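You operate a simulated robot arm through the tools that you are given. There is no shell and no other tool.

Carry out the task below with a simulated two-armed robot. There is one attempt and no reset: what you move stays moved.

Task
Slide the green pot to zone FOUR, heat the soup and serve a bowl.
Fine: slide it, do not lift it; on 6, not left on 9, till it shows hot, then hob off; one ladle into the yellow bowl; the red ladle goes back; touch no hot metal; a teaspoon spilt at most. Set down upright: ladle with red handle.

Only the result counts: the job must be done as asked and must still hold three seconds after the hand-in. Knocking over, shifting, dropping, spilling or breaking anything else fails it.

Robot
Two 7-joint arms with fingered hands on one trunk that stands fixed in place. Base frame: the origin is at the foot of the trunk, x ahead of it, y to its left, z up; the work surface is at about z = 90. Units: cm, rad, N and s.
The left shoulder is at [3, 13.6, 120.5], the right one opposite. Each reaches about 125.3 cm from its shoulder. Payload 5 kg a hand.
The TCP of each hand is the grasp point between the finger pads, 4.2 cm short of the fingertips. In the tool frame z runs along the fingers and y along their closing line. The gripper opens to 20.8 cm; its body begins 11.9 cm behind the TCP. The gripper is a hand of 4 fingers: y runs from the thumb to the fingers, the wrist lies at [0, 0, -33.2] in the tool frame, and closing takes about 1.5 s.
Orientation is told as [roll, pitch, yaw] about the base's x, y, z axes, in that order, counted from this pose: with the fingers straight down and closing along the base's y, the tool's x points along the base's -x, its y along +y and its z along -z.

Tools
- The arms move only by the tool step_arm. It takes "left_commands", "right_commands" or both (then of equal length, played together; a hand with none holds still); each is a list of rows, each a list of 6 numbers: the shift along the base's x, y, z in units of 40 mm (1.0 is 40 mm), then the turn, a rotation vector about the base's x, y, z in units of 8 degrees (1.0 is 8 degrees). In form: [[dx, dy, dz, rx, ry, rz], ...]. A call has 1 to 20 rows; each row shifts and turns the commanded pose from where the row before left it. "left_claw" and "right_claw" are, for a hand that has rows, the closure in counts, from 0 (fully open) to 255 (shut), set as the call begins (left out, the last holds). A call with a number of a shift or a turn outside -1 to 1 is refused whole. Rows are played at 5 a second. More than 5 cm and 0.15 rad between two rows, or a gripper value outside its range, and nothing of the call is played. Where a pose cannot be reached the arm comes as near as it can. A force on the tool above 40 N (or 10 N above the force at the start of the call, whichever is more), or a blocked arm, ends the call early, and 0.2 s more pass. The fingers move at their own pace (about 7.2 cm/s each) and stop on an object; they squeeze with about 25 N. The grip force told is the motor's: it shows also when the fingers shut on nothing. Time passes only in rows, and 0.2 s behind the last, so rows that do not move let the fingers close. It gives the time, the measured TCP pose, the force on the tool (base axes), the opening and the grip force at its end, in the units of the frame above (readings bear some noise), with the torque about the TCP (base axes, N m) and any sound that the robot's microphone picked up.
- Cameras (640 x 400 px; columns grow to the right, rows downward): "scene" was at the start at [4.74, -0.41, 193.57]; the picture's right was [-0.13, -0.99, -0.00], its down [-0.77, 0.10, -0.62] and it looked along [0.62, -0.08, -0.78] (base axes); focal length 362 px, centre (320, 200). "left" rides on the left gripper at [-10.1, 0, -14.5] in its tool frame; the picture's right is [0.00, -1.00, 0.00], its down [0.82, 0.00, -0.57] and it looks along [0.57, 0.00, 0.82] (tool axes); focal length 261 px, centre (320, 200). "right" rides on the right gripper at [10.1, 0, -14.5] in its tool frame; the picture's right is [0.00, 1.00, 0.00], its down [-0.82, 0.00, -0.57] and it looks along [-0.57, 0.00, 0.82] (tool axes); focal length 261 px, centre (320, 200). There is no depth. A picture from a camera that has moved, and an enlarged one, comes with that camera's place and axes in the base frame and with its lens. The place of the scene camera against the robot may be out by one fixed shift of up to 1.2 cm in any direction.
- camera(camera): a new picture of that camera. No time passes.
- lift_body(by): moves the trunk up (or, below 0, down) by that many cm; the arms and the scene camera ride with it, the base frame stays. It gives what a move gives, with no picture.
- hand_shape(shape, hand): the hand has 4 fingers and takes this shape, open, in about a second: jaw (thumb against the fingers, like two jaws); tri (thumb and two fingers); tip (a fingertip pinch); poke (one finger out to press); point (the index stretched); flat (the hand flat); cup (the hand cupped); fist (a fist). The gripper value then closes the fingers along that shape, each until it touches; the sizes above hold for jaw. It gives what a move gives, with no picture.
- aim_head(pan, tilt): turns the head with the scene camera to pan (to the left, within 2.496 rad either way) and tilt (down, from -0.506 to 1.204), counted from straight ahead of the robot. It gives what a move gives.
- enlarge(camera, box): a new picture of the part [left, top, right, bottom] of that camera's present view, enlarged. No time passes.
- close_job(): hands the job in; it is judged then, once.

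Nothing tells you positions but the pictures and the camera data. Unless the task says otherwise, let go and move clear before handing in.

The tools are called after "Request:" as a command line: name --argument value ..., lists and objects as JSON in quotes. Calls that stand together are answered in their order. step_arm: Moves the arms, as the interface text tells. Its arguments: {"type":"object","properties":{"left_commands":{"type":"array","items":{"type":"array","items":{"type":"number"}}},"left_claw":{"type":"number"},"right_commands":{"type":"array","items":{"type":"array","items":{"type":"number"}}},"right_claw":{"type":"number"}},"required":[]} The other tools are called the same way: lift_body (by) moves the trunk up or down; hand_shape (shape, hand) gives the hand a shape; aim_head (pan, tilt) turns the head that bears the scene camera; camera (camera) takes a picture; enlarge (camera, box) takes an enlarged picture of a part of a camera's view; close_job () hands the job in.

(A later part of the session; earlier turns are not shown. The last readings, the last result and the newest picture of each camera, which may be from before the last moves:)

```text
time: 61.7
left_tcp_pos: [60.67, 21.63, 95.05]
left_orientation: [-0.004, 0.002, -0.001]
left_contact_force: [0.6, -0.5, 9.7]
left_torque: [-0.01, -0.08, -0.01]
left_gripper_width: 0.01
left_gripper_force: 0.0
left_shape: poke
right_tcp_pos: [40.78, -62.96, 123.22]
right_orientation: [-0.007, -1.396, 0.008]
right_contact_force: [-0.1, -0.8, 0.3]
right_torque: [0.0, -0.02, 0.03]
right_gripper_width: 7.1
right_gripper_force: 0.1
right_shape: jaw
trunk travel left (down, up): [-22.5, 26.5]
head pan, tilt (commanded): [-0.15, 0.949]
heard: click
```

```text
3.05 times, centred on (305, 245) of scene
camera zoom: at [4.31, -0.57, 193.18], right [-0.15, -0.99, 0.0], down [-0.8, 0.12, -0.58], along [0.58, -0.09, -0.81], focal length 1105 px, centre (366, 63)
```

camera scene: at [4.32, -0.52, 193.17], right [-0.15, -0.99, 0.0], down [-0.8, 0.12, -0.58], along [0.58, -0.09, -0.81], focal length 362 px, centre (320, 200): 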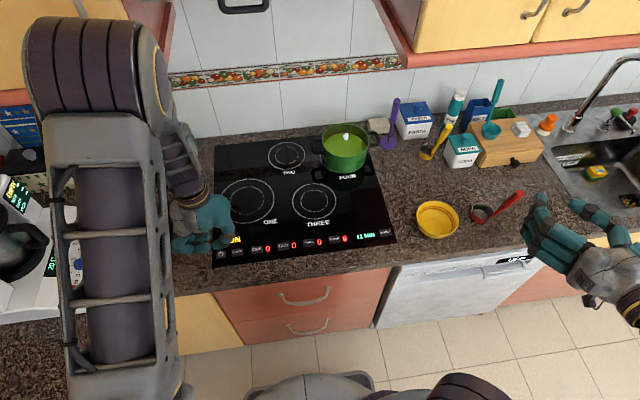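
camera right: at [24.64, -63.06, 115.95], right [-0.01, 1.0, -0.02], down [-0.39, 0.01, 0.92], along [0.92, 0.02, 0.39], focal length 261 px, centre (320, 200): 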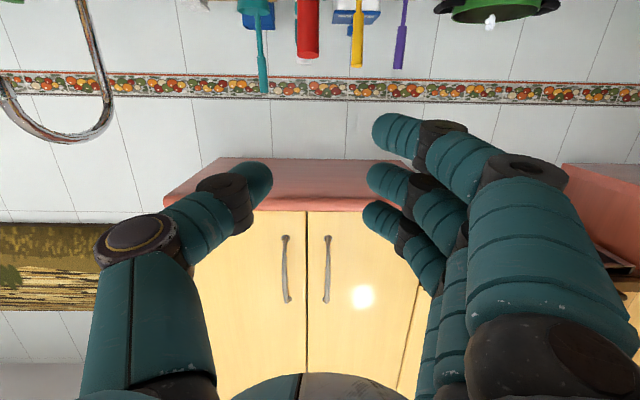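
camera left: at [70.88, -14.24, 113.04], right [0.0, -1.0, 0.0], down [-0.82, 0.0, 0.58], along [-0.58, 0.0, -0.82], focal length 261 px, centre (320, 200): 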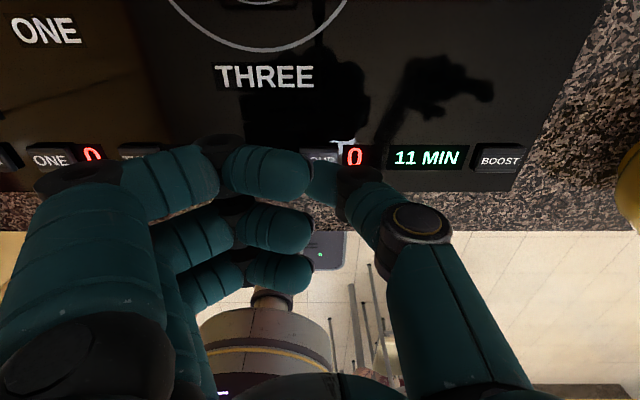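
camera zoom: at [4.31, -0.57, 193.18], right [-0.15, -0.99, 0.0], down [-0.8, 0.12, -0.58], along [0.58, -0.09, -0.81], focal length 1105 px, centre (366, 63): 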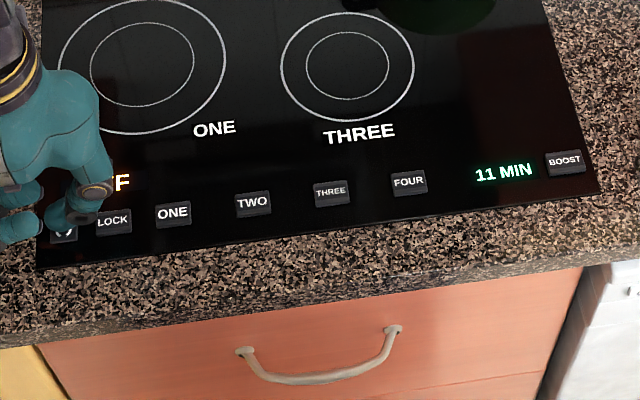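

The hob is off. I'll lift the left hand clear, and lower the right hand to the ladle-handle height in front of the counter.

Request:
step_arm --left_commands '[[0, 0, 0.4, 0, 0, 0], [0, 0, 0.6, 0, 0, 0], [-0.3, 0, 0.6, 0, 0, 0], [-0.6, 0, 0.6, 0, 0, 0], [-0.6, 0, 0.6, 0, 0, 0], [-0.6, 0, 0.4, 0, 0, 0], [-0.6, 0, 0, 0, 0, 0], [0, 0, 0, 0, 0, 0]]' --right_commands '[[0, -0.05, -0.6, 0, 0, 0], [0, -0.05, -0.6, 0, 0, 0], [0, -0.05, -0.6, 0, 0, 0], [0, -0.05, -0.6, 0, 0, 0], [0, 0, -0.6, 0, 0, 0], [0, 0, -0.5, 0, 0, 0], [0, 0, -0.4, 0, 0, 0], [0, 0, 0, 0, 0, 0]]'

Request:
camera --camera "right"

Request:
camera --camera "scene"

```text
time: 63.5
left_tcp_pos: [49.68, 21.59, 107.85]
left_orientation: [-0.003, 0.003, -0.002]
left_contact_force: [-0.2, 0.5, 0.0]
left_torque: [-0.03, 0.03, 0.03]
left_gripper_width: 0.03
left_gripper_force: 0.0
left_shape: poke
right_tcp_pos: [44.4, -62.47, 114.61]
right_orientation: [-0.004, -1.373, 0.001]
right_contact_force: [-0.9, -0.3, 0.7]
right_torque: [0.02, 0.0, 0.01]
right_gripper_width: 7.1
right_gripper_force: 0.1
right_shape: jaw
right hand out of reach, approached as far as the arm can: row 3, 4, 5, 6, 7
trunk travel left (down, up): [-22.5, 26.5]
head pan, tilt (commanded): [-0.15, 0.949]
```

```text
taken
camera right: at [28.25, -62.32, 107.42], right [0.0, 1.0, 0.0], down [-0.4, 0.0, 0.92], along [0.92, -0.01, 0.4], focal length 261 px, centre (320, 200)
```

right: 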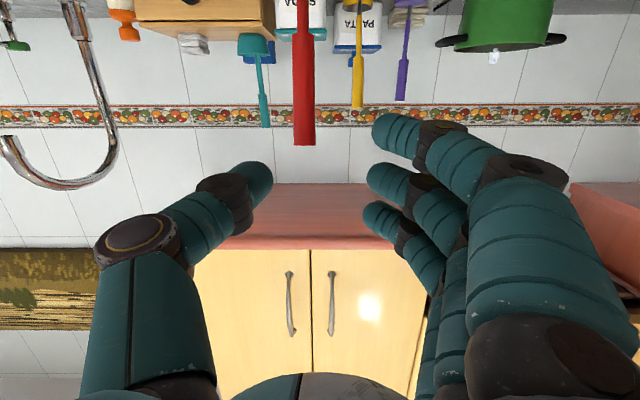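

```text
taken
camera scene: at [4.4, -0.54, 193.17], right [-0.15, -0.99, 0.0], down [-0.8, 0.12, -0.58], along [0.58, -0.09, -0.81], focal length 362 px, centre (320, 200)
```

scene: 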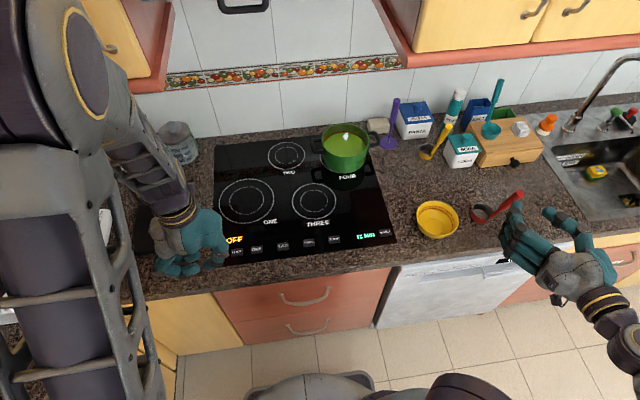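

The arm can't quite fold that close in; it stopped at (44,-62.5,114.6) with the handle visible dead ahead. I'll edge forward and see how the commanded pose tracks.

Request:
step_arm --right_commands '[[0.5, 0, 0, 0, 0, 0], [0.5, 0, 0, 0, 0, 0], [0, 0, 0, 0, 0, 0]]'

Request:
camera --camera "right"

```text
time: 64.3
left_tcp_pos: [49.71, 21.59, 107.87]
left_orientation: [-0.002, 0.004, -0.002]
left_contact_force: [-0.3, -0.3, 0.0]
left_torque: [-0.04, -0.03, -0.02]
left_gripper_width: 0.02
left_gripper_force: 0.1
left_shape: poke
right_tcp_pos: [48.3, -62.49, 114.5]
right_orientation: [-0.007, -1.396, 0.006]
right_contact_force: [-0.5, -0.7, 0.4]
right_torque: [-0.02, -0.02, -0.01]
right_gripper_width: 7.08
right_gripper_force: 0.0
right_shape: jaw
trunk travel left (down, up): [-22.5, 26.5]
head pan, tilt (commanded): [-0.15, 0.949]
```

```text
taken
camera right: at [32.39, -62.45, 107.14], right [0.0, 1.0, 0.0], down [-0.42, 0.0, 0.91], along [0.91, 0.0, 0.42], focal length 261 px, centre (320, 200)
```

right: 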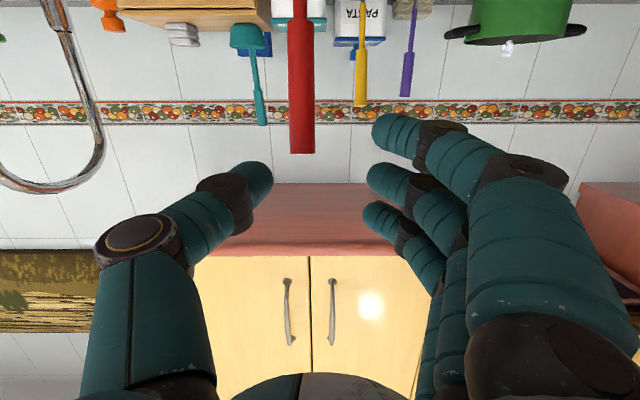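

The handle is straight ahead and slightly to -y. I'll shift about 1.5 cm to -y, then move forward and down so the handle comes between thumb and fingers.

Request:
step_arm --right_commands '[[0, -0.2, 0, 0, 0, 0], [0, -0.17, 0, 0, 0, 0], [0.225, 0, -0.2, 0, 0, 0], [0.225, 0, -0.2, 0, 0, 0], [0.225, 0, -0.2, 0, 0, 0], [0.225, 0, -0.2, 0, 0, 0], [0, 0, 0, 0, 0, 0]]'

Request:
camera --camera "right"

Request:
enlarge --camera "scene" --box '[400, 160, 640, 320]'

```text
time: 65.9
left_tcp_pos: [49.72, 21.7, 107.91]
left_orientation: [-0.004, 0.004, -0.002]
left_contact_force: [-0.3, 0.7, 0.0]
left_torque: [-0.01, -0.01, 0.01]
left_gripper_width: 0.0
left_gripper_force: 0.0
left_shape: poke
right_tcp_pos: [52.31, -63.73, 112.45]
right_orientation: [-0.011, -1.386, 0.01]
right_contact_force: [-0.5, 0.3, -0.4]
right_torque: [0.01, 0.0, 0.03]
right_gripper_width: 7.07
right_gripper_force: 0.0
right_shape: jaw
right hand out of reach, approached as far as the arm can: row 4, 5, 6
trunk travel left (down, up): [-22.5, 26.5]
head pan, tilt (commanded): [-0.15, 0.949]
```

```text
taken
camera right: at [36.26, -63.59, 105.17], right [0.0, 1.0, 0.0], down [-0.41, 0.0, 0.91], along [0.91, 0.0, 0.41], focal length 261 px, centre (320, 200)
```

right: 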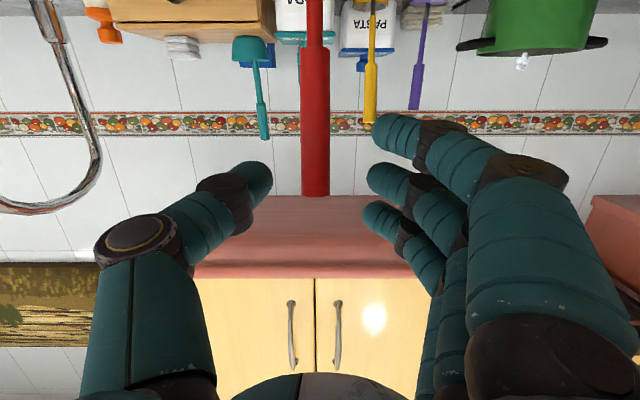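

```text
2.50 times, centred on (520, 240) of scene
camera zoom: at [4.35, -0.51, 193.17], right [-0.15, -0.99, 0.0], down [-0.8, 0.12, -0.58], along [0.58, -0.09, -0.81], focal length 906 px, centre (-180, 100)
```

zoom: 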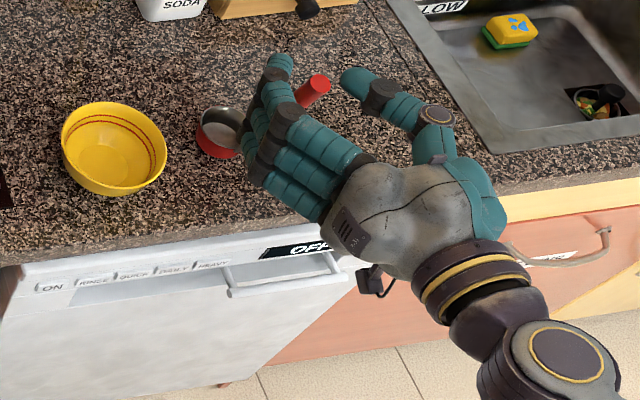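

The hand straddles the handle but the arm is at its lower limit in this pose. Lowering the trunk 5 cm will bring the hand down without changing the arm's shape; the left hand has plenty of room below it.

Request:
lift_body --by -5

Request:
camera --camera "right"

Request:
enlarge --camera "scene" --box '[400, 140, 640, 300]'

```text
time: 66.8
left_tcp_pos: [49.67, 21.56, 102.77]
left_orientation: [-0.002, 0.003, -0.001]
left_contact_force: [-0.1, 0.2, 0.1]
left_torque: [-0.04, -0.01, 0.02]
left_gripper_width: 0.0
left_gripper_force: 0.0
left_shape: poke
right_tcp_pos: [52.33, -63.6, 107.48]
right_orientation: [-0.011, -1.386, 0.008]
right_contact_force: [0.2, -0.5, -0.4]
right_torque: [-0.01, 0.05, 0.01]
right_gripper_width: 7.08
right_gripper_force: 0.1
right_shape: jaw
trunk travel left (down, up): [-17.5, 31.5]
head pan, tilt (commanded): [-0.15, 0.949]
```

```text
taken
camera right: at [36.27, -63.59, 100.2], right [0.0, 1.0, 0.0], down [-0.41, 0.0, 0.91], along [0.91, 0.0, 0.41], focal length 261 px, centre (320, 200)
```

right: 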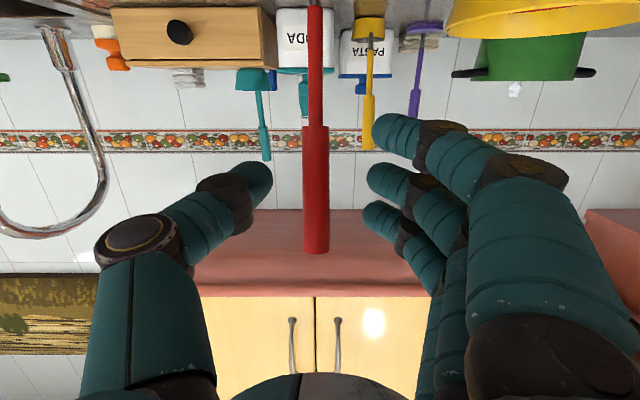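

```text
2.50 times, centred on (520, 220) of scene
camera zoom: at [4.38, -0.51, 188.19], right [-0.15, -0.99, 0.0], down [-0.8, 0.12, -0.58], along [0.58, -0.09, -0.81], focal length 906 px, centre (-180, 150)
```

zoom: 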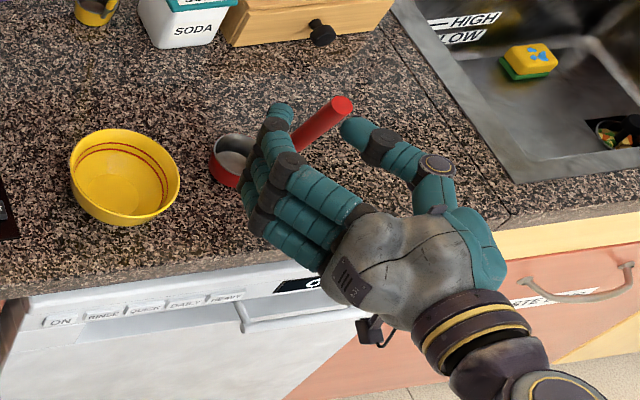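

The thick part of the handle now sits between the thumb and the three fingers. I'll go forward 3 cm so it's at the pads, then look before closing.

Request:
step_arm --right_commands '[[0.25, -0.02, 0, 0, 0, 0], [0.25, 0, 0, 0, 0, 0], [0.25, 0, 0, 0, 0, 0], [0, 0, 0, 0, 0, 0]]'

Request:
camera --camera "right"

Request:
enlarge --camera "scene" --box '[420, 140, 580, 240]'

```text
time: 67.8
left_tcp_pos: [49.72, 21.67, 102.88]
left_orientation: [-0.003, 0.002, -0.002]
left_contact_force: [0.5, 0.2, -0.2]
left_torque: [-0.01, -0.04, 0.0]
left_gripper_width: 0.02
left_gripper_force: 0.0
left_shape: poke
right_tcp_pos: [55.2, -63.83, 107.55]
right_orientation: [-0.006, -1.386, 0.005]
right_contact_force: [-0.5, -0.4, -0.6]
right_torque: [-0.01, -0.01, 0.01]
right_gripper_width: 7.09
right_gripper_force: 0.0
right_shape: jaw
trunk travel left (down, up): [-17.5, 31.5]
head pan, tilt (commanded): [-0.15, 0.949]
```

```text
taken
camera right: at [39.21, -63.66, 100.2], right [0.0, 1.0, 0.0], down [-0.41, 0.0, 0.91], along [0.91, 0.0, 0.41], focal length 261 px, centre (320, 200)
```

right: 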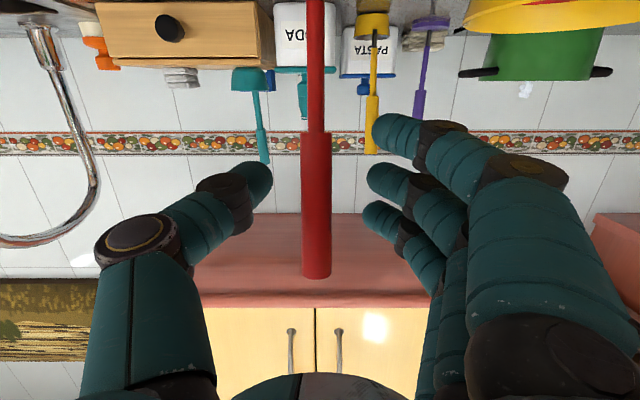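

```text
4.00 times, centred on (500, 190) of scene
camera zoom: at [4.34, -0.51, 188.17], right [-0.15, -0.99, 0.0], down [-0.8, 0.12, -0.58], along [0.58, -0.09, -0.81], focal length 1450 px, centre (-400, 240)
```

zoom: 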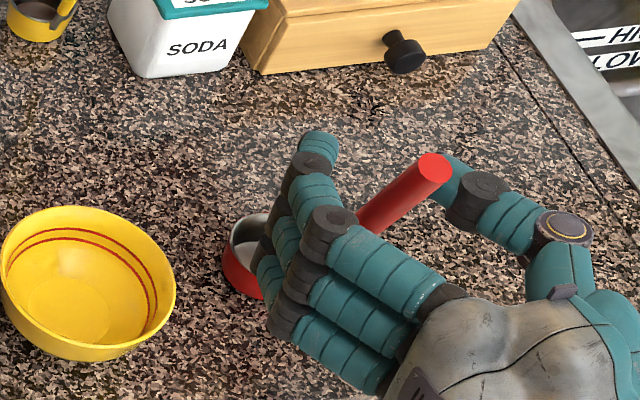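

Before gripping, I'll back out and rehearse the pouring roll empty-handed nearby, to be sure the wrist can turn far enough.

Request:
step_arm --right_commands '[[-0.4, 0, 0, 0, 0, 0], [-0.4, 0, 0.1, 0, 0, 0], [-0.4, 0, 0.4, 0, 0, 0], [-0.3, 0, 0.5, 0, 0, 0], [0, 0, 0.5, 0, 0, 0], [0, 0, 0, 1, 0, 0], [0, 0, 0, 1, 0, 0], [0, 0, 0, 1, 0, 0], [0, 0, 0, 1, 0, 0], [0, 0, 0, 1, 0, 0], [0, 0, 0, 1, 0, 0], [0, 0, 0, 0, 0, 0]]'

Request:
camera --camera "scene"

```text
time: 70.5
left_tcp_pos: [49.68, 21.58, 102.89]
left_orientation: [-0.003, 0.002, -0.003]
left_contact_force: [-0.1, 0.0, -1.1]
left_torque: [-0.06, -0.02, 0.0]
left_gripper_width: 0.01
left_gripper_force: 0.0
left_shape: poke
right_tcp_pos: [49.39, -63.66, 113.51]
right_orientation: [1.403, -0.717, -1.324]
right_contact_force: [-0.2, -0.2, -0.4]
right_torque: [0.0, 0.01, -0.04]
right_gripper_width: 7.08
right_gripper_force: 0.0
right_shape: jaw
trunk travel left (down, up): [-17.5, 31.5]
head pan, tilt (commanded): [-0.15, 0.949]
```

```text
taken
camera scene: at [4.39, -0.52, 188.17], right [-0.15, -0.99, 0.0], down [-0.8, 0.12, -0.58], along [0.58, -0.09, -0.81], focal length 362 px, centre (320, 200)
```

scene: 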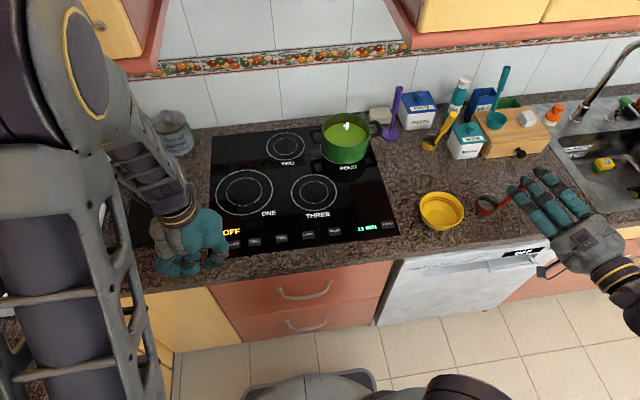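

It rolled 48° easily. I'll continue to about 104° total.

Request:
step_arm --right_commands '[[0, 0, 0, 1, 0, 0], [0, 0, 0, 1, 0, 0], [0, 0, 0, 1, 0, 0], [0, 0, 0, 1, 0, 0], [0, 0, 0, 1, 0, 0], [0, 0, 0, 1, 0, 0], [0, 0, 0, 1, 0, 0], [0, 0, 0, 0, 0, 0]]'

Request:
camera --camera "scene"

Request:
camera --camera "right"

```text
time: 72.2
left_tcp_pos: [49.82, 21.71, 102.88]
left_orientation: [-0.002, 0.003, -0.002]
left_contact_force: [-0.2, -0.7, -0.6]
left_torque: [-0.02, 0.01, 0.02]
left_gripper_width: 0.0
left_gripper_force: 0.1
left_shape: poke
right_tcp_pos: [49.26, -63.73, 113.49]
right_orientation: [1.615, 0.241, -1.38]
right_contact_force: [-0.5, 0.7, -0.2]
right_torque: [-0.01, 0.03, -0.03]
right_gripper_width: 7.08
right_gripper_force: 0.0
right_shape: jaw
trunk travel left (down, up): [-17.5, 31.5]
head pan, tilt (commanded): [-0.15, 0.949]
```

```text
taken
camera scene: at [4.39, -0.52, 188.17], right [-0.15, -0.99, 0.0], down [-0.8, 0.12, -0.58], along [0.58, -0.09, -0.81], focal length 362 px, centre (320, 200)
```

scene: 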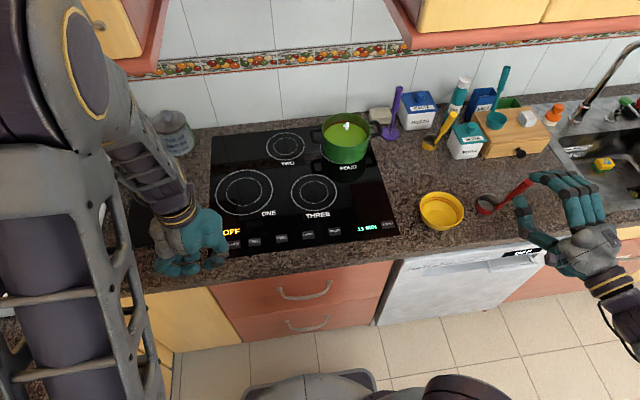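

```text
taken
camera right: at [33.24, -56.73, 115.24], right [0.0, -0.25, 0.97], down [-0.41, -0.88, -0.22], along [0.91, -0.4, -0.1], focal length 261 px, centre (320, 200)
```

right: 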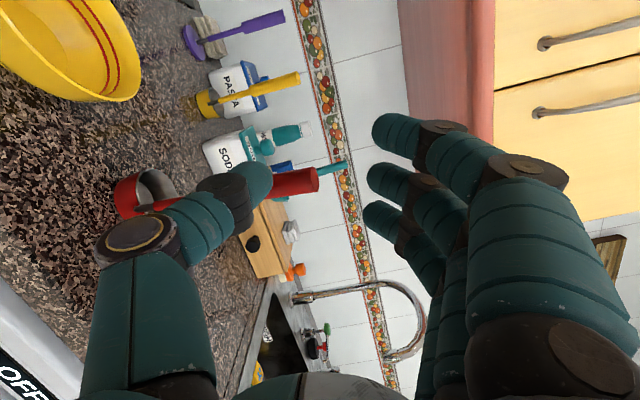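

A 104° roll works. I'll check another 24° for full emptying, then undo it all.

Request:
step_arm --right_commands '[[0, 0, 0, 1, 0, 0], [0, 0, 0, 1, 0, 0], [0, 0, 0, 1, 0, 0], [0, 0, 0, 0, 0, 0]]'

Request:
step_arm --right_commands '[[0, 0, 0, -1, 0, 0], [0, 0, 0, -1, 0, 0], [0, 0, 0, -1, 0, 0], [0, 0, 0, -1, 0, 0], [0, 0, 0, -1, 0, 0], [0, 0, 0, -1, 0, 0], [0, 0, 0, -1, 0, 0], [0, 0, 0, -1, 0, 0], [0, 0, 0, -1, 0, 0], [0, 0, 0, -1, 0, 0], [0, 0, 0, -1, 0, 0], [0, 0, 0, -1, 0, 0], [0, 0, 0, -1, 0, 0], [0, 0, 0, -1, 0, 0], [0, 0, 0, -1, 0, 0], [0, 0, 0, -1, 0, 0], [0, 0, 0, 0, 0, 0]]'

Request:
camera --camera "right"

```text
time: 73.2
left_tcp_pos: [49.7, 21.52, 102.97]
left_orientation: [-0.004, 0.005, -0.003]
left_contact_force: [-1.2, -0.3, -1.2]
left_torque: [0.01, 0.0, -0.03]
left_gripper_width: 0.0
left_gripper_force: 0.0
left_shape: poke
right_tcp_pos: [49.21, -63.72, 113.48]
right_orientation: [1.711, 0.649, -1.336]
right_contact_force: [0.4, 0.4, -1.0]
right_torque: [-0.02, -0.03, -0.01]
right_gripper_width: 7.09
right_gripper_force: 0.0
right_shape: jaw
trunk travel left (down, up): [-17.5, 31.5]
head pan, tilt (commanded): [-0.15, 0.949]
```

```text
time: 76.8
left_tcp_pos: [49.78, 21.59, 102.77]
left_orientation: [-0.003, 0.004, -0.002]
left_contact_force: [0.2, 0.3, 0.1]
left_torque: [0.01, 0.0, 0.03]
left_gripper_width: 0.0
left_gripper_force: 0.0
left_shape: poke
right_tcp_pos: [49.25, -63.76, 113.34]
right_orientation: [-0.016, -1.383, 0.014]
right_contact_force: [-0.5, 0.3, 0.7]
right_torque: [0.03, 0.02, 0.02]
right_gripper_width: 7.09
right_gripper_force: 0.1
right_shape: jaw
trunk travel left (down, up): [-17.5, 31.5]
head pan, tilt (commanded): [-0.15, 0.949]
```

```text
taken
camera right: at [33.26, -63.67, 106.14], right [0.0, 1.0, 0.0], down [-0.41, 0.0, 0.91], along [0.91, 0.0, 0.41], focal length 261 px, centre (320, 200)
```

right: 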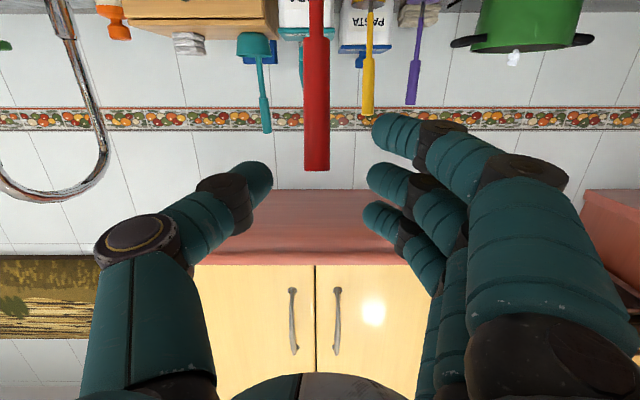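

The roll range of 128° is fine. I'll return to the grasp pose and close on the handle.

Request:
step_arm --right_commands '[[0, 0, -0.5, 0, 0, 0], [0.3, 0, -0.5, 0, 0, 0], [0.4, 0, -0.35, 0, 0, 0], [0.4, 0, -0.1, 0, 0, 0], [0.4, 0, 0, 0, 0, 0], [0, 0, 0, 0, 0, 0]]'

Request:
step_arm --right_commands '[[0, 0, 0, 0, 0, 0], [0, 0, 0, 0, 0, 0], [0, 0, 0, 0, 0, 0], [0, 0, 0, 0, 0, 0], [0, 0, 0, 0, 0, 0], [0, 0, 0, 0, 0, 0], [0, 0, 0, 0, 0, 0]]' --right_claw 255

Request:
camera --camera "right"

Request:
enlarge --camera "scene" --box '[420, 140, 580, 240]'

```text
time: 78.2
left_tcp_pos: [49.66, 21.73, 102.93]
left_orientation: [-0.003, 0.004, -0.001]
left_contact_force: [0.8, -0.3, 0.4]
left_torque: [-0.03, -0.03, 0.01]
left_gripper_width: 0.01
left_gripper_force: 0.0
left_shape: poke
right_tcp_pos: [55.49, -63.72, 107.5]
right_orientation: [-0.012, -1.386, 0.007]
right_contact_force: [0.6, 0.1, 0.1]
right_torque: [0.0, 0.01, -0.03]
right_gripper_width: 7.07
right_gripper_force: 0.0
right_shape: jaw
trunk travel left (down, up): [-17.5, 31.5]
head pan, tilt (commanded): [-0.15, 0.949]
```

```text
time: 79.8
left_tcp_pos: [49.72, 21.68, 102.88]
left_orientation: [-0.003, 0.003, -0.001]
left_contact_force: [0.3, 0.0, 0.0]
left_torque: [-0.05, 0.0, 0.0]
left_gripper_width: 0.0
left_gripper_force: 0.1
left_shape: poke
right_tcp_pos: [55.38, -63.68, 107.62]
right_orientation: [-0.01, -1.385, 0.006]
right_contact_force: [-0.1, 0.3, 0.5]
right_torque: [0.13, -0.01, 0.02]
right_gripper_width: 0.0
right_gripper_force: 24.6
right_shape: jaw
trunk travel left (down, up): [-17.5, 31.5]
head pan, tilt (commanded): [-0.15, 0.949]
```

```text
taken
camera right: at [39.43, -63.63, 100.33], right [0.0, 1.0, 0.0], down [-0.41, 0.0, 0.91], along [0.91, 0.0, 0.41], focal length 261 px, centre (320, 200)
```

right: 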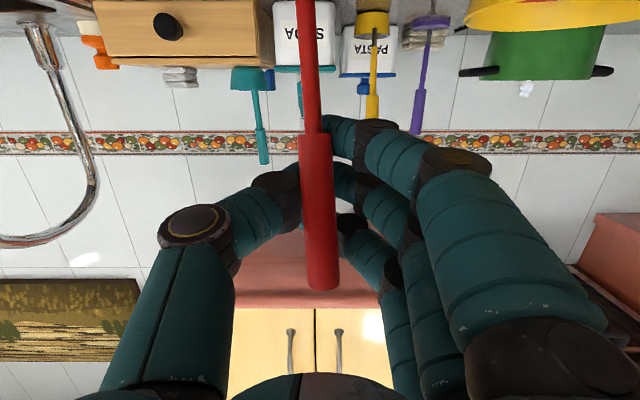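

```text
4.00 times, centred on (500, 190) of scene
camera zoom: at [4.39, -0.53, 188.17], right [-0.15, -0.99, 0.0], down [-0.8, 0.12, -0.58], along [0.58, -0.09, -0.81], focal length 1450 px, centre (-400, 240)
```

zoom: 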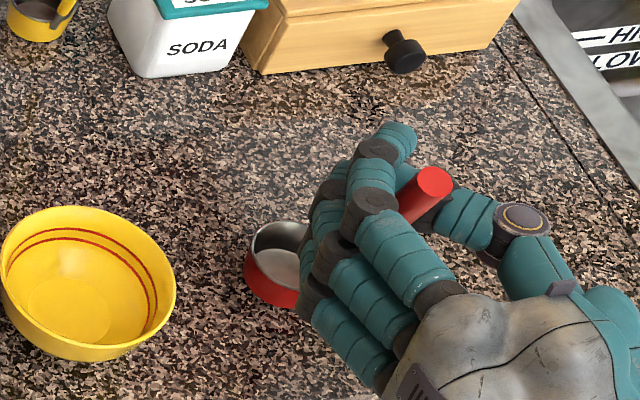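

The gripper reads width 0 although the handle is inside the hand, so the fingertips may have closed beyond it. I'll look closer before lifting.

Request:
enlarge --camera "right" --box '[220, 80, 460, 320]'

Request:
enlarge --camera "scene" --box '[470, 150, 570, 220]'

```text
1.67 times, centred on (340, 200) of right
camera zoom: at [39.43, -63.63, 100.33], right [0.0, 1.0, 0.0], down [-0.41, 0.0, 0.91], along [0.91, 0.0, 0.41], focal length 434 px, centre (287, 200)
```

zoom: 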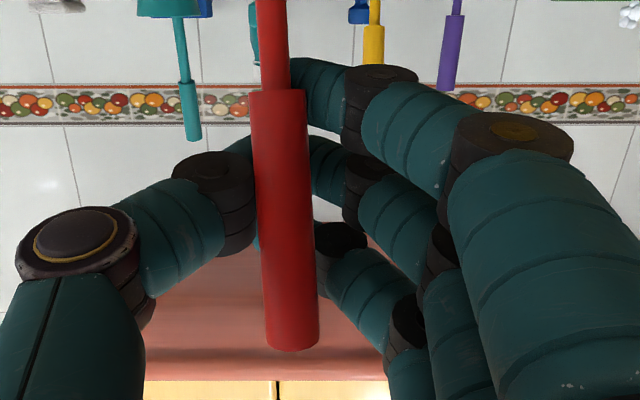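

```text
5.71 times, centred on (520, 185) of scene
camera zoom: at [4.39, -0.53, 188.17], right [-0.15, -0.99, 0.0], down [-0.8, 0.12, -0.58], along [0.58, -0.09, -0.81], focal length 2071 px, centre (-823, 286)
```

zoom: 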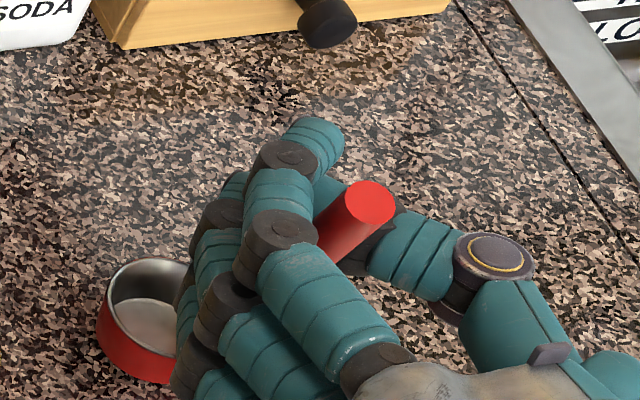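

The fingers have wrapped around the handle. I'll test the hold by lifting just 2 cm and see whether the ladle follows without tilting.

Request:
step_arm --right_commands '[[0, 0, 0.1, 0, 0, 0], [0, 0, 0.15, 0, 0, 0], [0, 0, 0.15, 0, 0, 0], [0, 0, 0.1, 0, 0, 0], [0, 0, 0, 0, 0, 0]]'

Request:
enlarge --camera "scene" --box '[420, 140, 580, 240]'

Request:
camera --camera "right"

```text
time: 81.0
left_tcp_pos: [49.8, 21.6, 102.82]
left_orientation: [-0.003, 0.003, -0.001]
left_contact_force: [0.3, 0.5, -1.0]
left_torque: [0.0, 0.01, 0.02]
left_gripper_width: 0.0
left_gripper_force: 0.1
left_shape: poke
right_tcp_pos: [55.3, -63.88, 109.59]
right_orientation: [-0.007, -1.385, 0.007]
right_contact_force: [0.4, -0.8, 0.3]
right_torque: [0.03, 0.0, 0.01]
right_gripper_width: 0.0
right_gripper_force: 24.6
right_shape: jaw
trunk travel left (down, up): [-17.5, 31.5]
head pan, tilt (commanded): [-0.15, 0.949]
```

```text
4.00 times, centred on (500, 190) of scene
camera zoom: at [4.39, -0.54, 188.17], right [-0.15, -0.99, 0.0], down [-0.8, 0.12, -0.58], along [0.58, -0.09, -0.81], focal length 1450 px, centre (-400, 240)
```

zoom: 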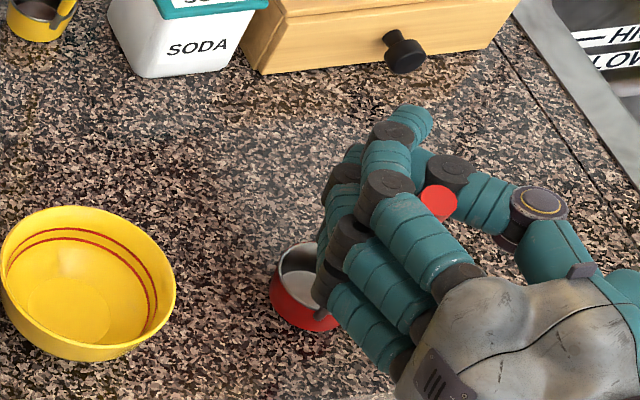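

```text
taken
camera right: at [39.28, -63.7, 102.32], right [0.0, 1.0, 0.0], down [-0.41, 0.0, 0.91], along [0.91, 0.0, 0.41], focal length 261 px, centre (320, 200)
```

right: 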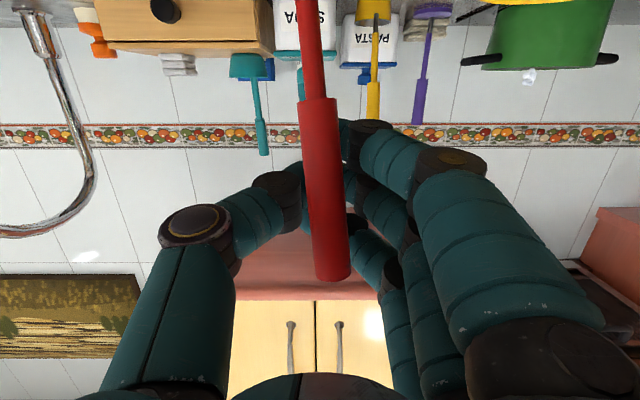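

The handle slipped through the grip: the fingers closed around it loosely, with the handle too deep in the hand. I'll lower back, open, and regrip with the handle nearer the fingertips.

Request:
step_arm --right_commands '[[0, 0, -0.1, 0, 0, 0], [0, 0, -0.15, 0, 0, 0], [0, 0, -0.15, 0, 0, 0], [0, 0, -0.1, 0, 0, 0], [0, 0, 0, 0, 0, 0]]'

Request:
camera --camera "right"

Request:
enlarge --camera "scene" --box '[420, 140, 580, 240]'

```text
time: 82.2
left_tcp_pos: [49.68, 21.68, 102.81]
left_orientation: [-0.005, 0.002, -0.002]
left_contact_force: [-0.1, 0.2, 0.2]
left_torque: [0.04, 0.01, 0.0]
left_gripper_width: 0.0
left_gripper_force: 0.0
left_shape: poke
right_tcp_pos: [55.25, -63.67, 107.6]
right_orientation: [-0.009, -1.386, 0.006]
right_contact_force: [0.0, -0.4, -1.4]
right_torque: [0.01, -0.05, -0.01]
right_gripper_width: 0.01
right_gripper_force: 24.7
right_shape: jaw
trunk travel left (down, up): [-17.5, 31.5]
head pan, tilt (commanded): [-0.15, 0.949]
```

```text
taken
camera right: at [39.3, -63.67, 100.32], right [0.0, 1.0, 0.0], down [-0.41, 0.0, 0.91], along [0.91, 0.0, 0.41], focal length 261 px, centre (320, 200)
```

right: 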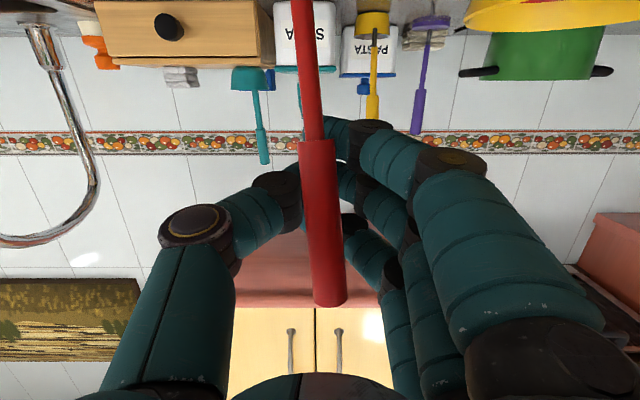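

```text
4.00 times, centred on (500, 190) of scene
camera zoom: at [4.39, -0.53, 188.17], right [-0.15, -0.99, 0.0], down [-0.8, 0.12, -0.58], along [0.58, -0.09, -0.81], focal length 1450 px, centre (-400, 240)
```

zoom: 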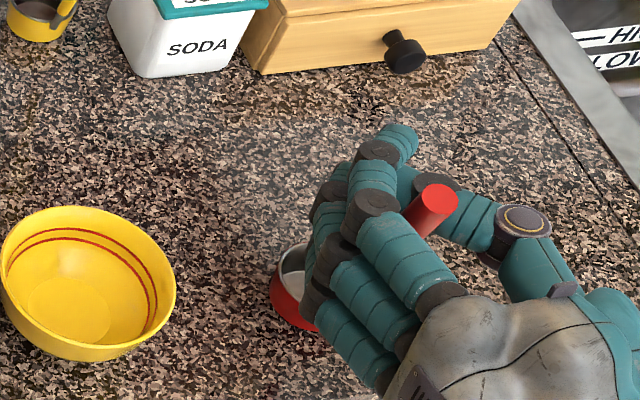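

The ladle's cup has been nudged a little to the right but it's still standing. I'll open the hand gently and see how it settles.

Request:
step_arm --right_commands '[[0, 0, 0, 0, 0, 0], [0, 0, 0, 0, 0, 0], [0, 0, 0, 0, 0, 0], [0, 0, 0, 0, 0, 0], [0, 0, 0, 0, 0, 0], [0, 0, 0, 0, 0, 0]]' --right_claw 165

Request:
camera --camera "right"

Request:
enlarge --camera "scene" --box '[420, 140, 580, 240]'

```text
time: 83.7
left_tcp_pos: [49.69, 21.54, 102.87]
left_orientation: [-0.004, 0.003, -0.001]
left_contact_force: [-0.3, 0.5, 0.5]
left_torque: [0.01, 0.02, -0.04]
left_gripper_width: 0.02
left_gripper_force: 0.0
left_shape: poke
right_tcp_pos: [55.26, -63.86, 107.56]
right_orientation: [-0.009, -1.387, 0.007]
right_contact_force: [-0.2, 0.6, 0.3]
right_torque: [-0.03, -0.03, 0.0]
right_gripper_width: 7.27
right_gripper_force: 0.0
right_shape: jaw
trunk travel left (down, up): [-17.5, 31.5]
head pan, tilt (commanded): [-0.15, 0.949]
```

```text
taken
camera right: at [39.3, -63.67, 100.32], right [0.0, 1.0, 0.0], down [-0.41, 0.0, 0.91], along [0.91, 0.0, 0.41], focal length 261 px, centre (320, 200)
```

right: 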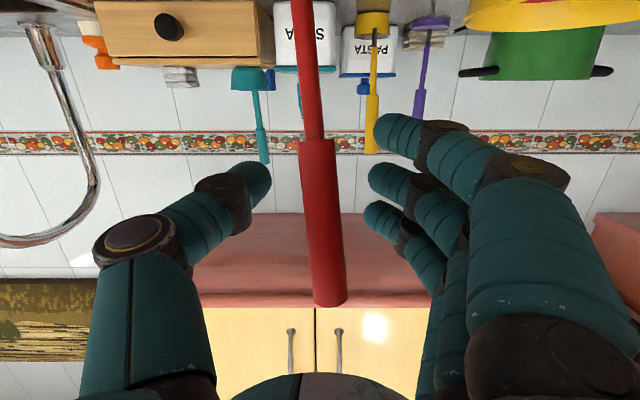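

```text
4.00 times, centred on (500, 190) of scene
camera zoom: at [4.39, -0.53, 188.17], right [-0.15, -0.99, 0.0], down [-0.8, 0.12, -0.58], along [0.58, -0.09, -0.81], focal length 1450 px, centre (-400, 240)
```

zoom: 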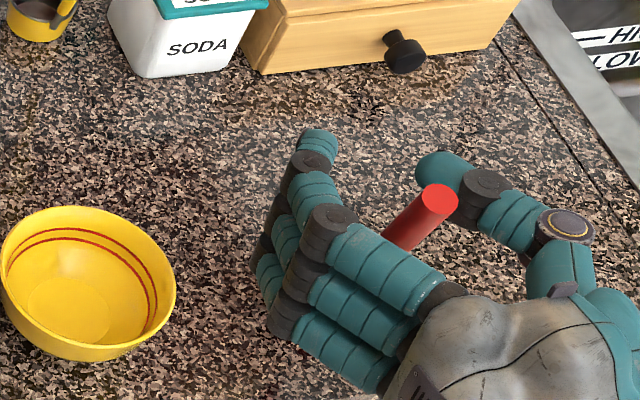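

The ladle still stands upright, turned about 20° with its handle now near (53.3,-63.4) at grip height and its cup near (60,-66). I'll back the hand out, raise the left hand, and lower the trunk further so the right arm can grip squarely nearer the fingertips.

Request:
step_arm --left_commands '[[0, 0, 0.6, 0, 0, 0], [0, 0, 0.6, 0, 0, 0], [0, 0, 0.6, 0, 0, 0], [0, 0, 0.6, 0, 0, 0], [0, 0, 0.6, 0, 0, 0], [0, 0, 0.6, 0, 0, 0], [0, 0, 0.4, 0, 0, 0], [0, 0, 0, 0, 0, 0]]' --right_commands '[[-0.3, 0.1, 0, 0, 0, 0], [-0.5, 0, 0, 0, 0, 0], [-0.6, 0, 0.2, 0, 0, 0], [-0.6, 0, 0.5, 0, 0, 0], [-0.5, 0, 0.6, 0, 0, 0], [0, 0, 0.6, 0, 0, 0], [0, 0, 0.6, 0, 0, 0], [0, 0, 0, 0, 0, 0]]'

Request:
enlarge --camera "scene" --box '[420, 140, 580, 240]'

Request:
camera --camera "right"

```text
time: 85.5
left_tcp_pos: [49.84, 21.59, 118.79]
left_orientation: [-0.002, 0.004, -0.002]
left_contact_force: [0.6, -0.1, -0.4]
left_torque: [0.05, 0.05, 0.01]
left_gripper_width: 0.0
left_gripper_force: 0.0
left_shape: poke
right_tcp_pos: [46.1, -63.45, 117.17]
right_orientation: [-0.005, -1.383, 0.003]
right_contact_force: [0.6, -0.5, -0.3]
right_torque: [-0.01, -0.03, 0.03]
right_gripper_width: 7.3
right_gripper_force: 0.1
right_shape: jaw
right hand out of reach, approached as far as the arm can: row 3
trunk travel left (down, up): [-17.5, 31.5]
head pan, tilt (commanded): [-0.15, 0.949]
```

```text
4.00 times, centred on (500, 190) of scene
camera zoom: at [4.45, -0.59, 188.16], right [-0.15, -0.99, 0.0], down [-0.8, 0.12, -0.58], along [0.58, -0.09, -0.81], focal length 1450 px, centre (-400, 240)
```

zoom: 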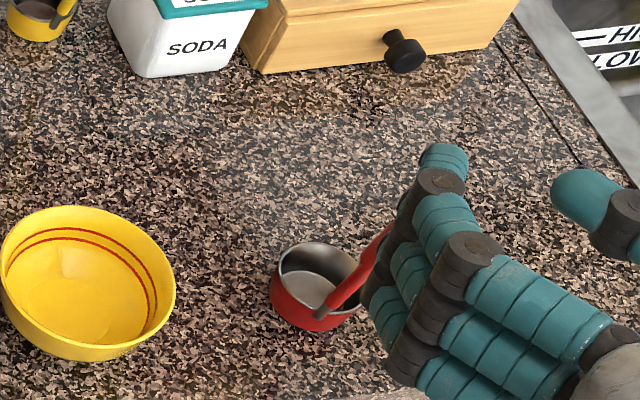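

```text
taken
camera right: at [30.14, -63.34, 109.85], right [0.0, 1.0, 0.0], down [-0.41, 0.0, 0.91], along [0.91, 0.0, 0.41], focal length 261 px, centre (320, 200)
```

right: 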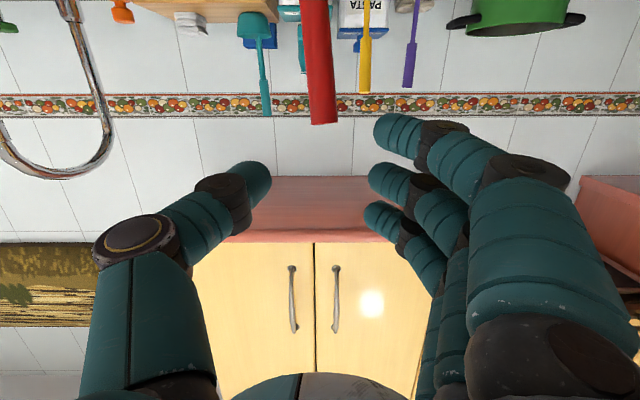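

The ladle is upright, turned with its handle leaning towards the hand. I notice the steam may have faded, so I'll check the pot.

Request:
enlarge --camera "scene" --box '[280, 85, 420, 185]'

Request:
enlarge --camera "scene" --box '[200, 195, 410, 265]'

Request:
enlarge --camera "right" --box '[420, 0, 600, 60]'

```text
4.00 times, centred on (350, 135) of scene
camera zoom: at [4.45, -0.59, 188.16], right [-0.15, -0.99, 0.0], down [-0.8, 0.12, -0.58], along [0.58, -0.09, -0.81], focal length 1450 px, centre (200, 460)
```

zoom: 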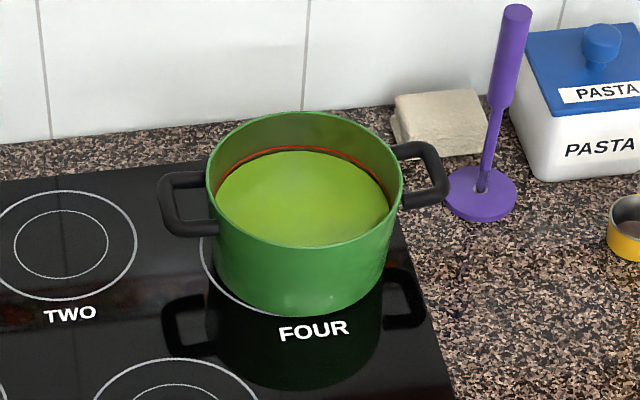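

```text
3.05 times, centred on (305, 230) of scene
camera zoom: at [4.45, -0.59, 188.16], right [-0.15, -0.99, 0.0], down [-0.8, 0.12, -0.58], along [0.58, -0.09, -0.81], focal length 1105 px, centre (366, 109)
```

zoom: 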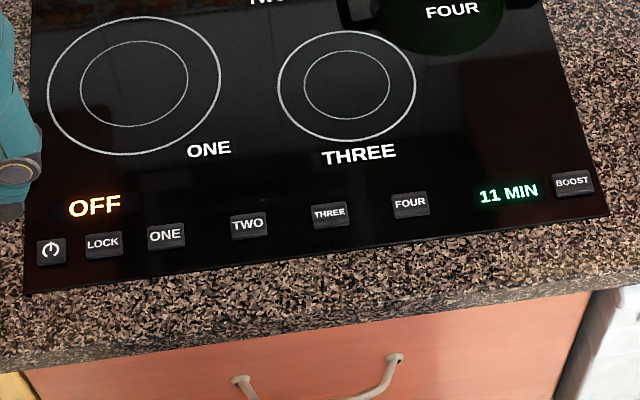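

```text
3.56 times, centred on (510, 30) of right
camera zoom: at [30.14, -63.34, 109.85], right [0.0, 1.0, 0.0], down [-0.41, 0.0, 0.91], along [0.91, 0.0, 0.41], focal length 927 px, centre (-356, 804)
```

zoom: 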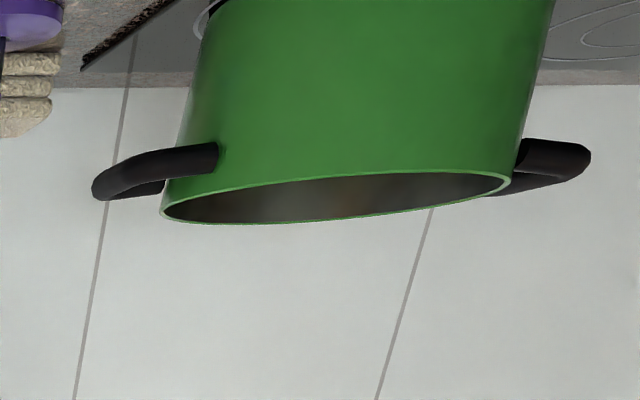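

The soup has cooled a little and no longer steams; I'll reheat it right before serving, once the ladle is in hand. First I'll lower the trunk another 10 cm to grip the ladle properly.

Request:
lift_body --by -10

Request:
step_arm --right_commands '[[0, 0, 0, 0, -0.7, 0], [0, 0, 0, 0, -0.7, 0], [0, 0, 0, 0, -0.7, 0], [0, 0, 0, 0, 0, 0]]'

Request:
camera --camera "right"

Request:
camera --camera "scene"

```text
time: 86.8
left_tcp_pos: [49.68, 21.5, 108.68]
left_orientation: [-0.004, 0.004, -0.002]
left_contact_force: [0.3, -0.3, 1.1]
left_torque: [-0.05, -0.01, 0.02]
left_gripper_width: 0.0
left_gripper_force: 0.1
left_shape: poke
right_tcp_pos: [46.07, -63.32, 107.17]
right_orientation: [-0.012, -1.386, 0.009]
right_contact_force: [-0.3, -0.5, 0.1]
right_torque: [-0.03, 0.06, 0.0]
right_gripper_width: 7.29
right_gripper_force: 0.0
right_shape: jaw
trunk travel left (down, up): [-7.5, 41.5]
head pan, tilt (commanded): [-0.15, 0.949]
```

```text
time: 87.8
left_tcp_pos: [49.8, 21.51, 108.87]
left_orientation: [-0.004, 0.004, -0.002]
left_contact_force: [-0.7, 0.7, 0.0]
left_torque: [-0.01, 0.0, -0.03]
left_gripper_width: 0.0
left_gripper_force: 0.1
left_shape: poke
right_tcp_pos: [46.88, -63.07, 108.72]
right_orientation: [0.003, -1.49, -0.006]
right_contact_force: [-1.1, 0.8, 0.4]
right_torque: [0.01, 0.03, -0.02]
right_gripper_width: 7.31
right_gripper_force: 0.1
right_shape: jaw
right hand out of reach, approached as far as the arm can: row 1, 2, 3
trunk travel left (down, up): [-7.5, 41.5]
head pan, tilt (commanded): [-0.15, 0.949]
```

```text
taken
camera right: at [31.68, -62.99, 99.81], right [0.0, 1.0, 0.0], down [-0.5, 0.0, 0.86], along [0.86, -0.01, 0.5], focal length 261 px, centre (320, 200)
```

right: 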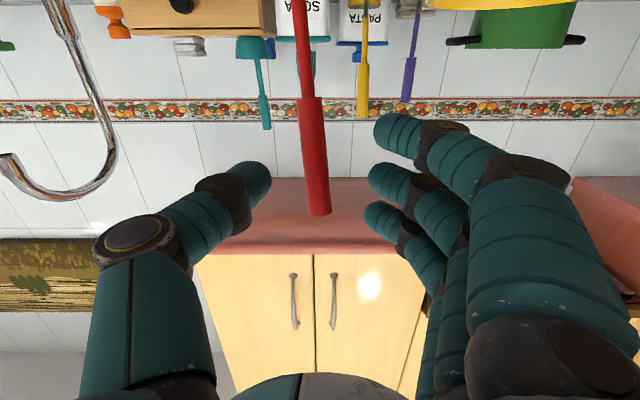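

```text
taken
camera scene: at [4.39, -0.52, 178.17], right [-0.15, -0.99, 0.0], down [-0.8, 0.12, -0.58], along [0.58, -0.09, -0.81], focal length 362 px, centre (320, 200)
```

scene: 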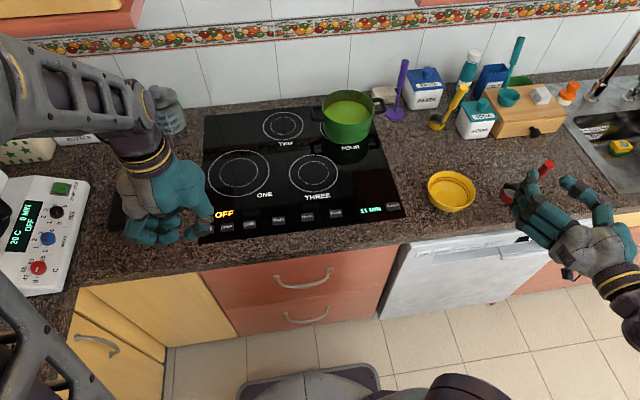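

The hand is now nearly horizontal at handle height. I'll move forward only 3.6 cm so the handle sits near the fingertips this time, then close.

Request:
step_arm --right_commands '[[0.3, -0.03, -0.04, 0, 0, 0], [0.3, -0.03, -0.04, 0, 0, 0], [0.3, -0.02, -0.04, 0, 0, 0], [0, 0, 0, 0, 0, 0]]'

Request:
camera --camera "right"

```text
time: 88.8
left_tcp_pos: [49.63, 21.59, 108.74]
left_orientation: [-0.003, 0.003, -0.002]
left_contact_force: [0.0, 0.3, 0.2]
left_torque: [-0.04, -0.01, -0.03]
left_gripper_width: 0.0
left_gripper_force: 0.1
left_shape: poke
right_tcp_pos: [50.48, -63.46, 108.21]
right_orientation: [0.001, -1.489, -0.002]
right_contact_force: [-0.3, -0.3, -0.3]
right_torque: [0.0, -0.01, -0.03]
right_gripper_width: 7.3
right_gripper_force: 0.0
right_shape: jaw
trunk travel left (down, up): [-7.5, 41.5]
head pan, tilt (commanded): [-0.15, 0.949]
```

```text
taken
camera right: at [35.26, -63.29, 99.25], right [0.0, 1.0, 0.0], down [-0.5, 0.0, 0.86], along [0.86, 0.0, 0.5], focal length 261 px, centre (320, 200)
```

right: 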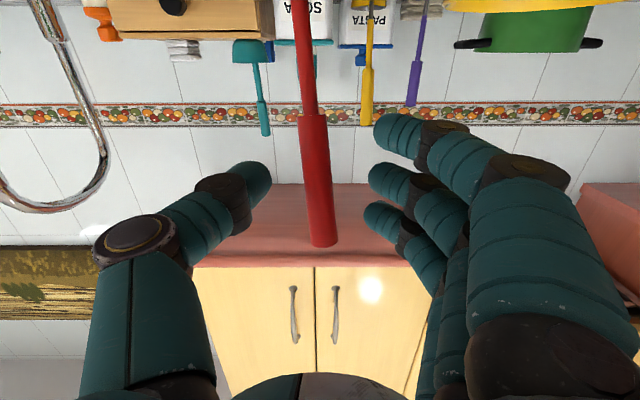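

The handle is centred between thumb and fingers, nearer the tips. Closing now.

Request:
step_arm --right_commands '[[0, 0, 0, 0, 0, 0], [0, 0, 0, 0, 0, 0], [0, 0, 0, 0, 0, 0], [0, 0, 0, 0, 0, 0], [0, 0, 0, 0, 0, 0], [0, 0, 0, 0, 0, 0], [0, 0, 0, 0, 0, 0]]' --right_claw 255

Request:
camera --camera "right"

Request:
enlarge --camera "scene" --box '[440, 120, 600, 220]'

```text
time: 90.4
left_tcp_pos: [49.79, 21.56, 108.86]
left_orientation: [-0.003, 0.005, -0.003]
left_contact_force: [-0.4, 0.4, -0.6]
left_torque: [0.0, 0.02, 0.01]
left_gripper_width: 0.0
left_gripper_force: 0.0
left_shape: poke
right_tcp_pos: [50.38, -63.4, 108.08]
right_orientation: [0.003, -1.49, -0.005]
right_contact_force: [-0.6, -1.0, 0.8]
right_torque: [-0.05, 0.08, 0.0]
right_gripper_width: 1.86
right_gripper_force: 24.6
right_shape: jaw
trunk travel left (down, up): [-7.5, 41.5]
head pan, tilt (commanded): [-0.15, 0.949]
```

```text
taken
camera right: at [35.27, -63.31, 99.23], right [0.0, 1.0, 0.0], down [-0.5, 0.0, 0.86], along [0.86, -0.01, 0.5], focal length 261 px, centre (320, 200)
```

right: 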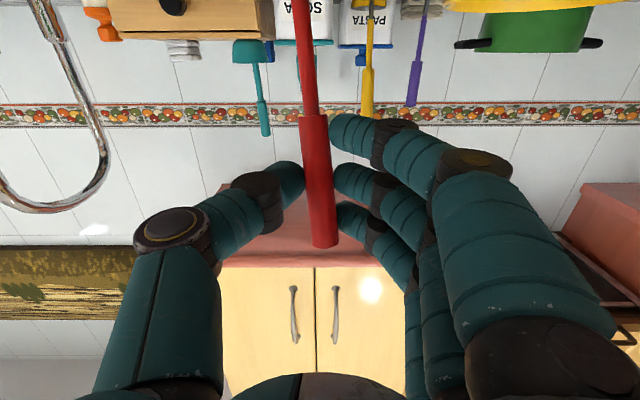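

```text
4.00 times, centred on (520, 170) of scene
camera zoom: at [4.39, -0.53, 178.17], right [-0.15, -0.99, 0.0], down [-0.8, 0.12, -0.58], along [0.58, -0.09, -0.81], focal length 1450 px, centre (-480, 320)
```

zoom: 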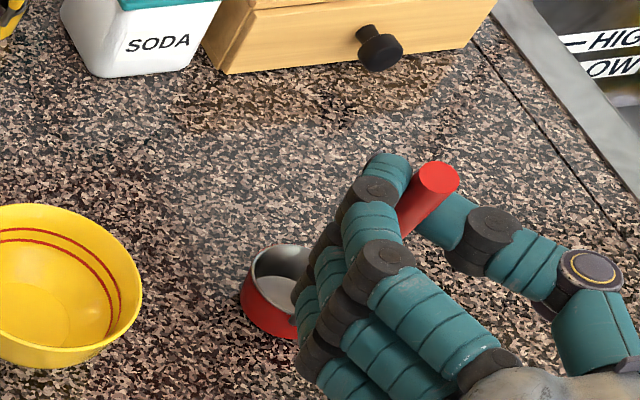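

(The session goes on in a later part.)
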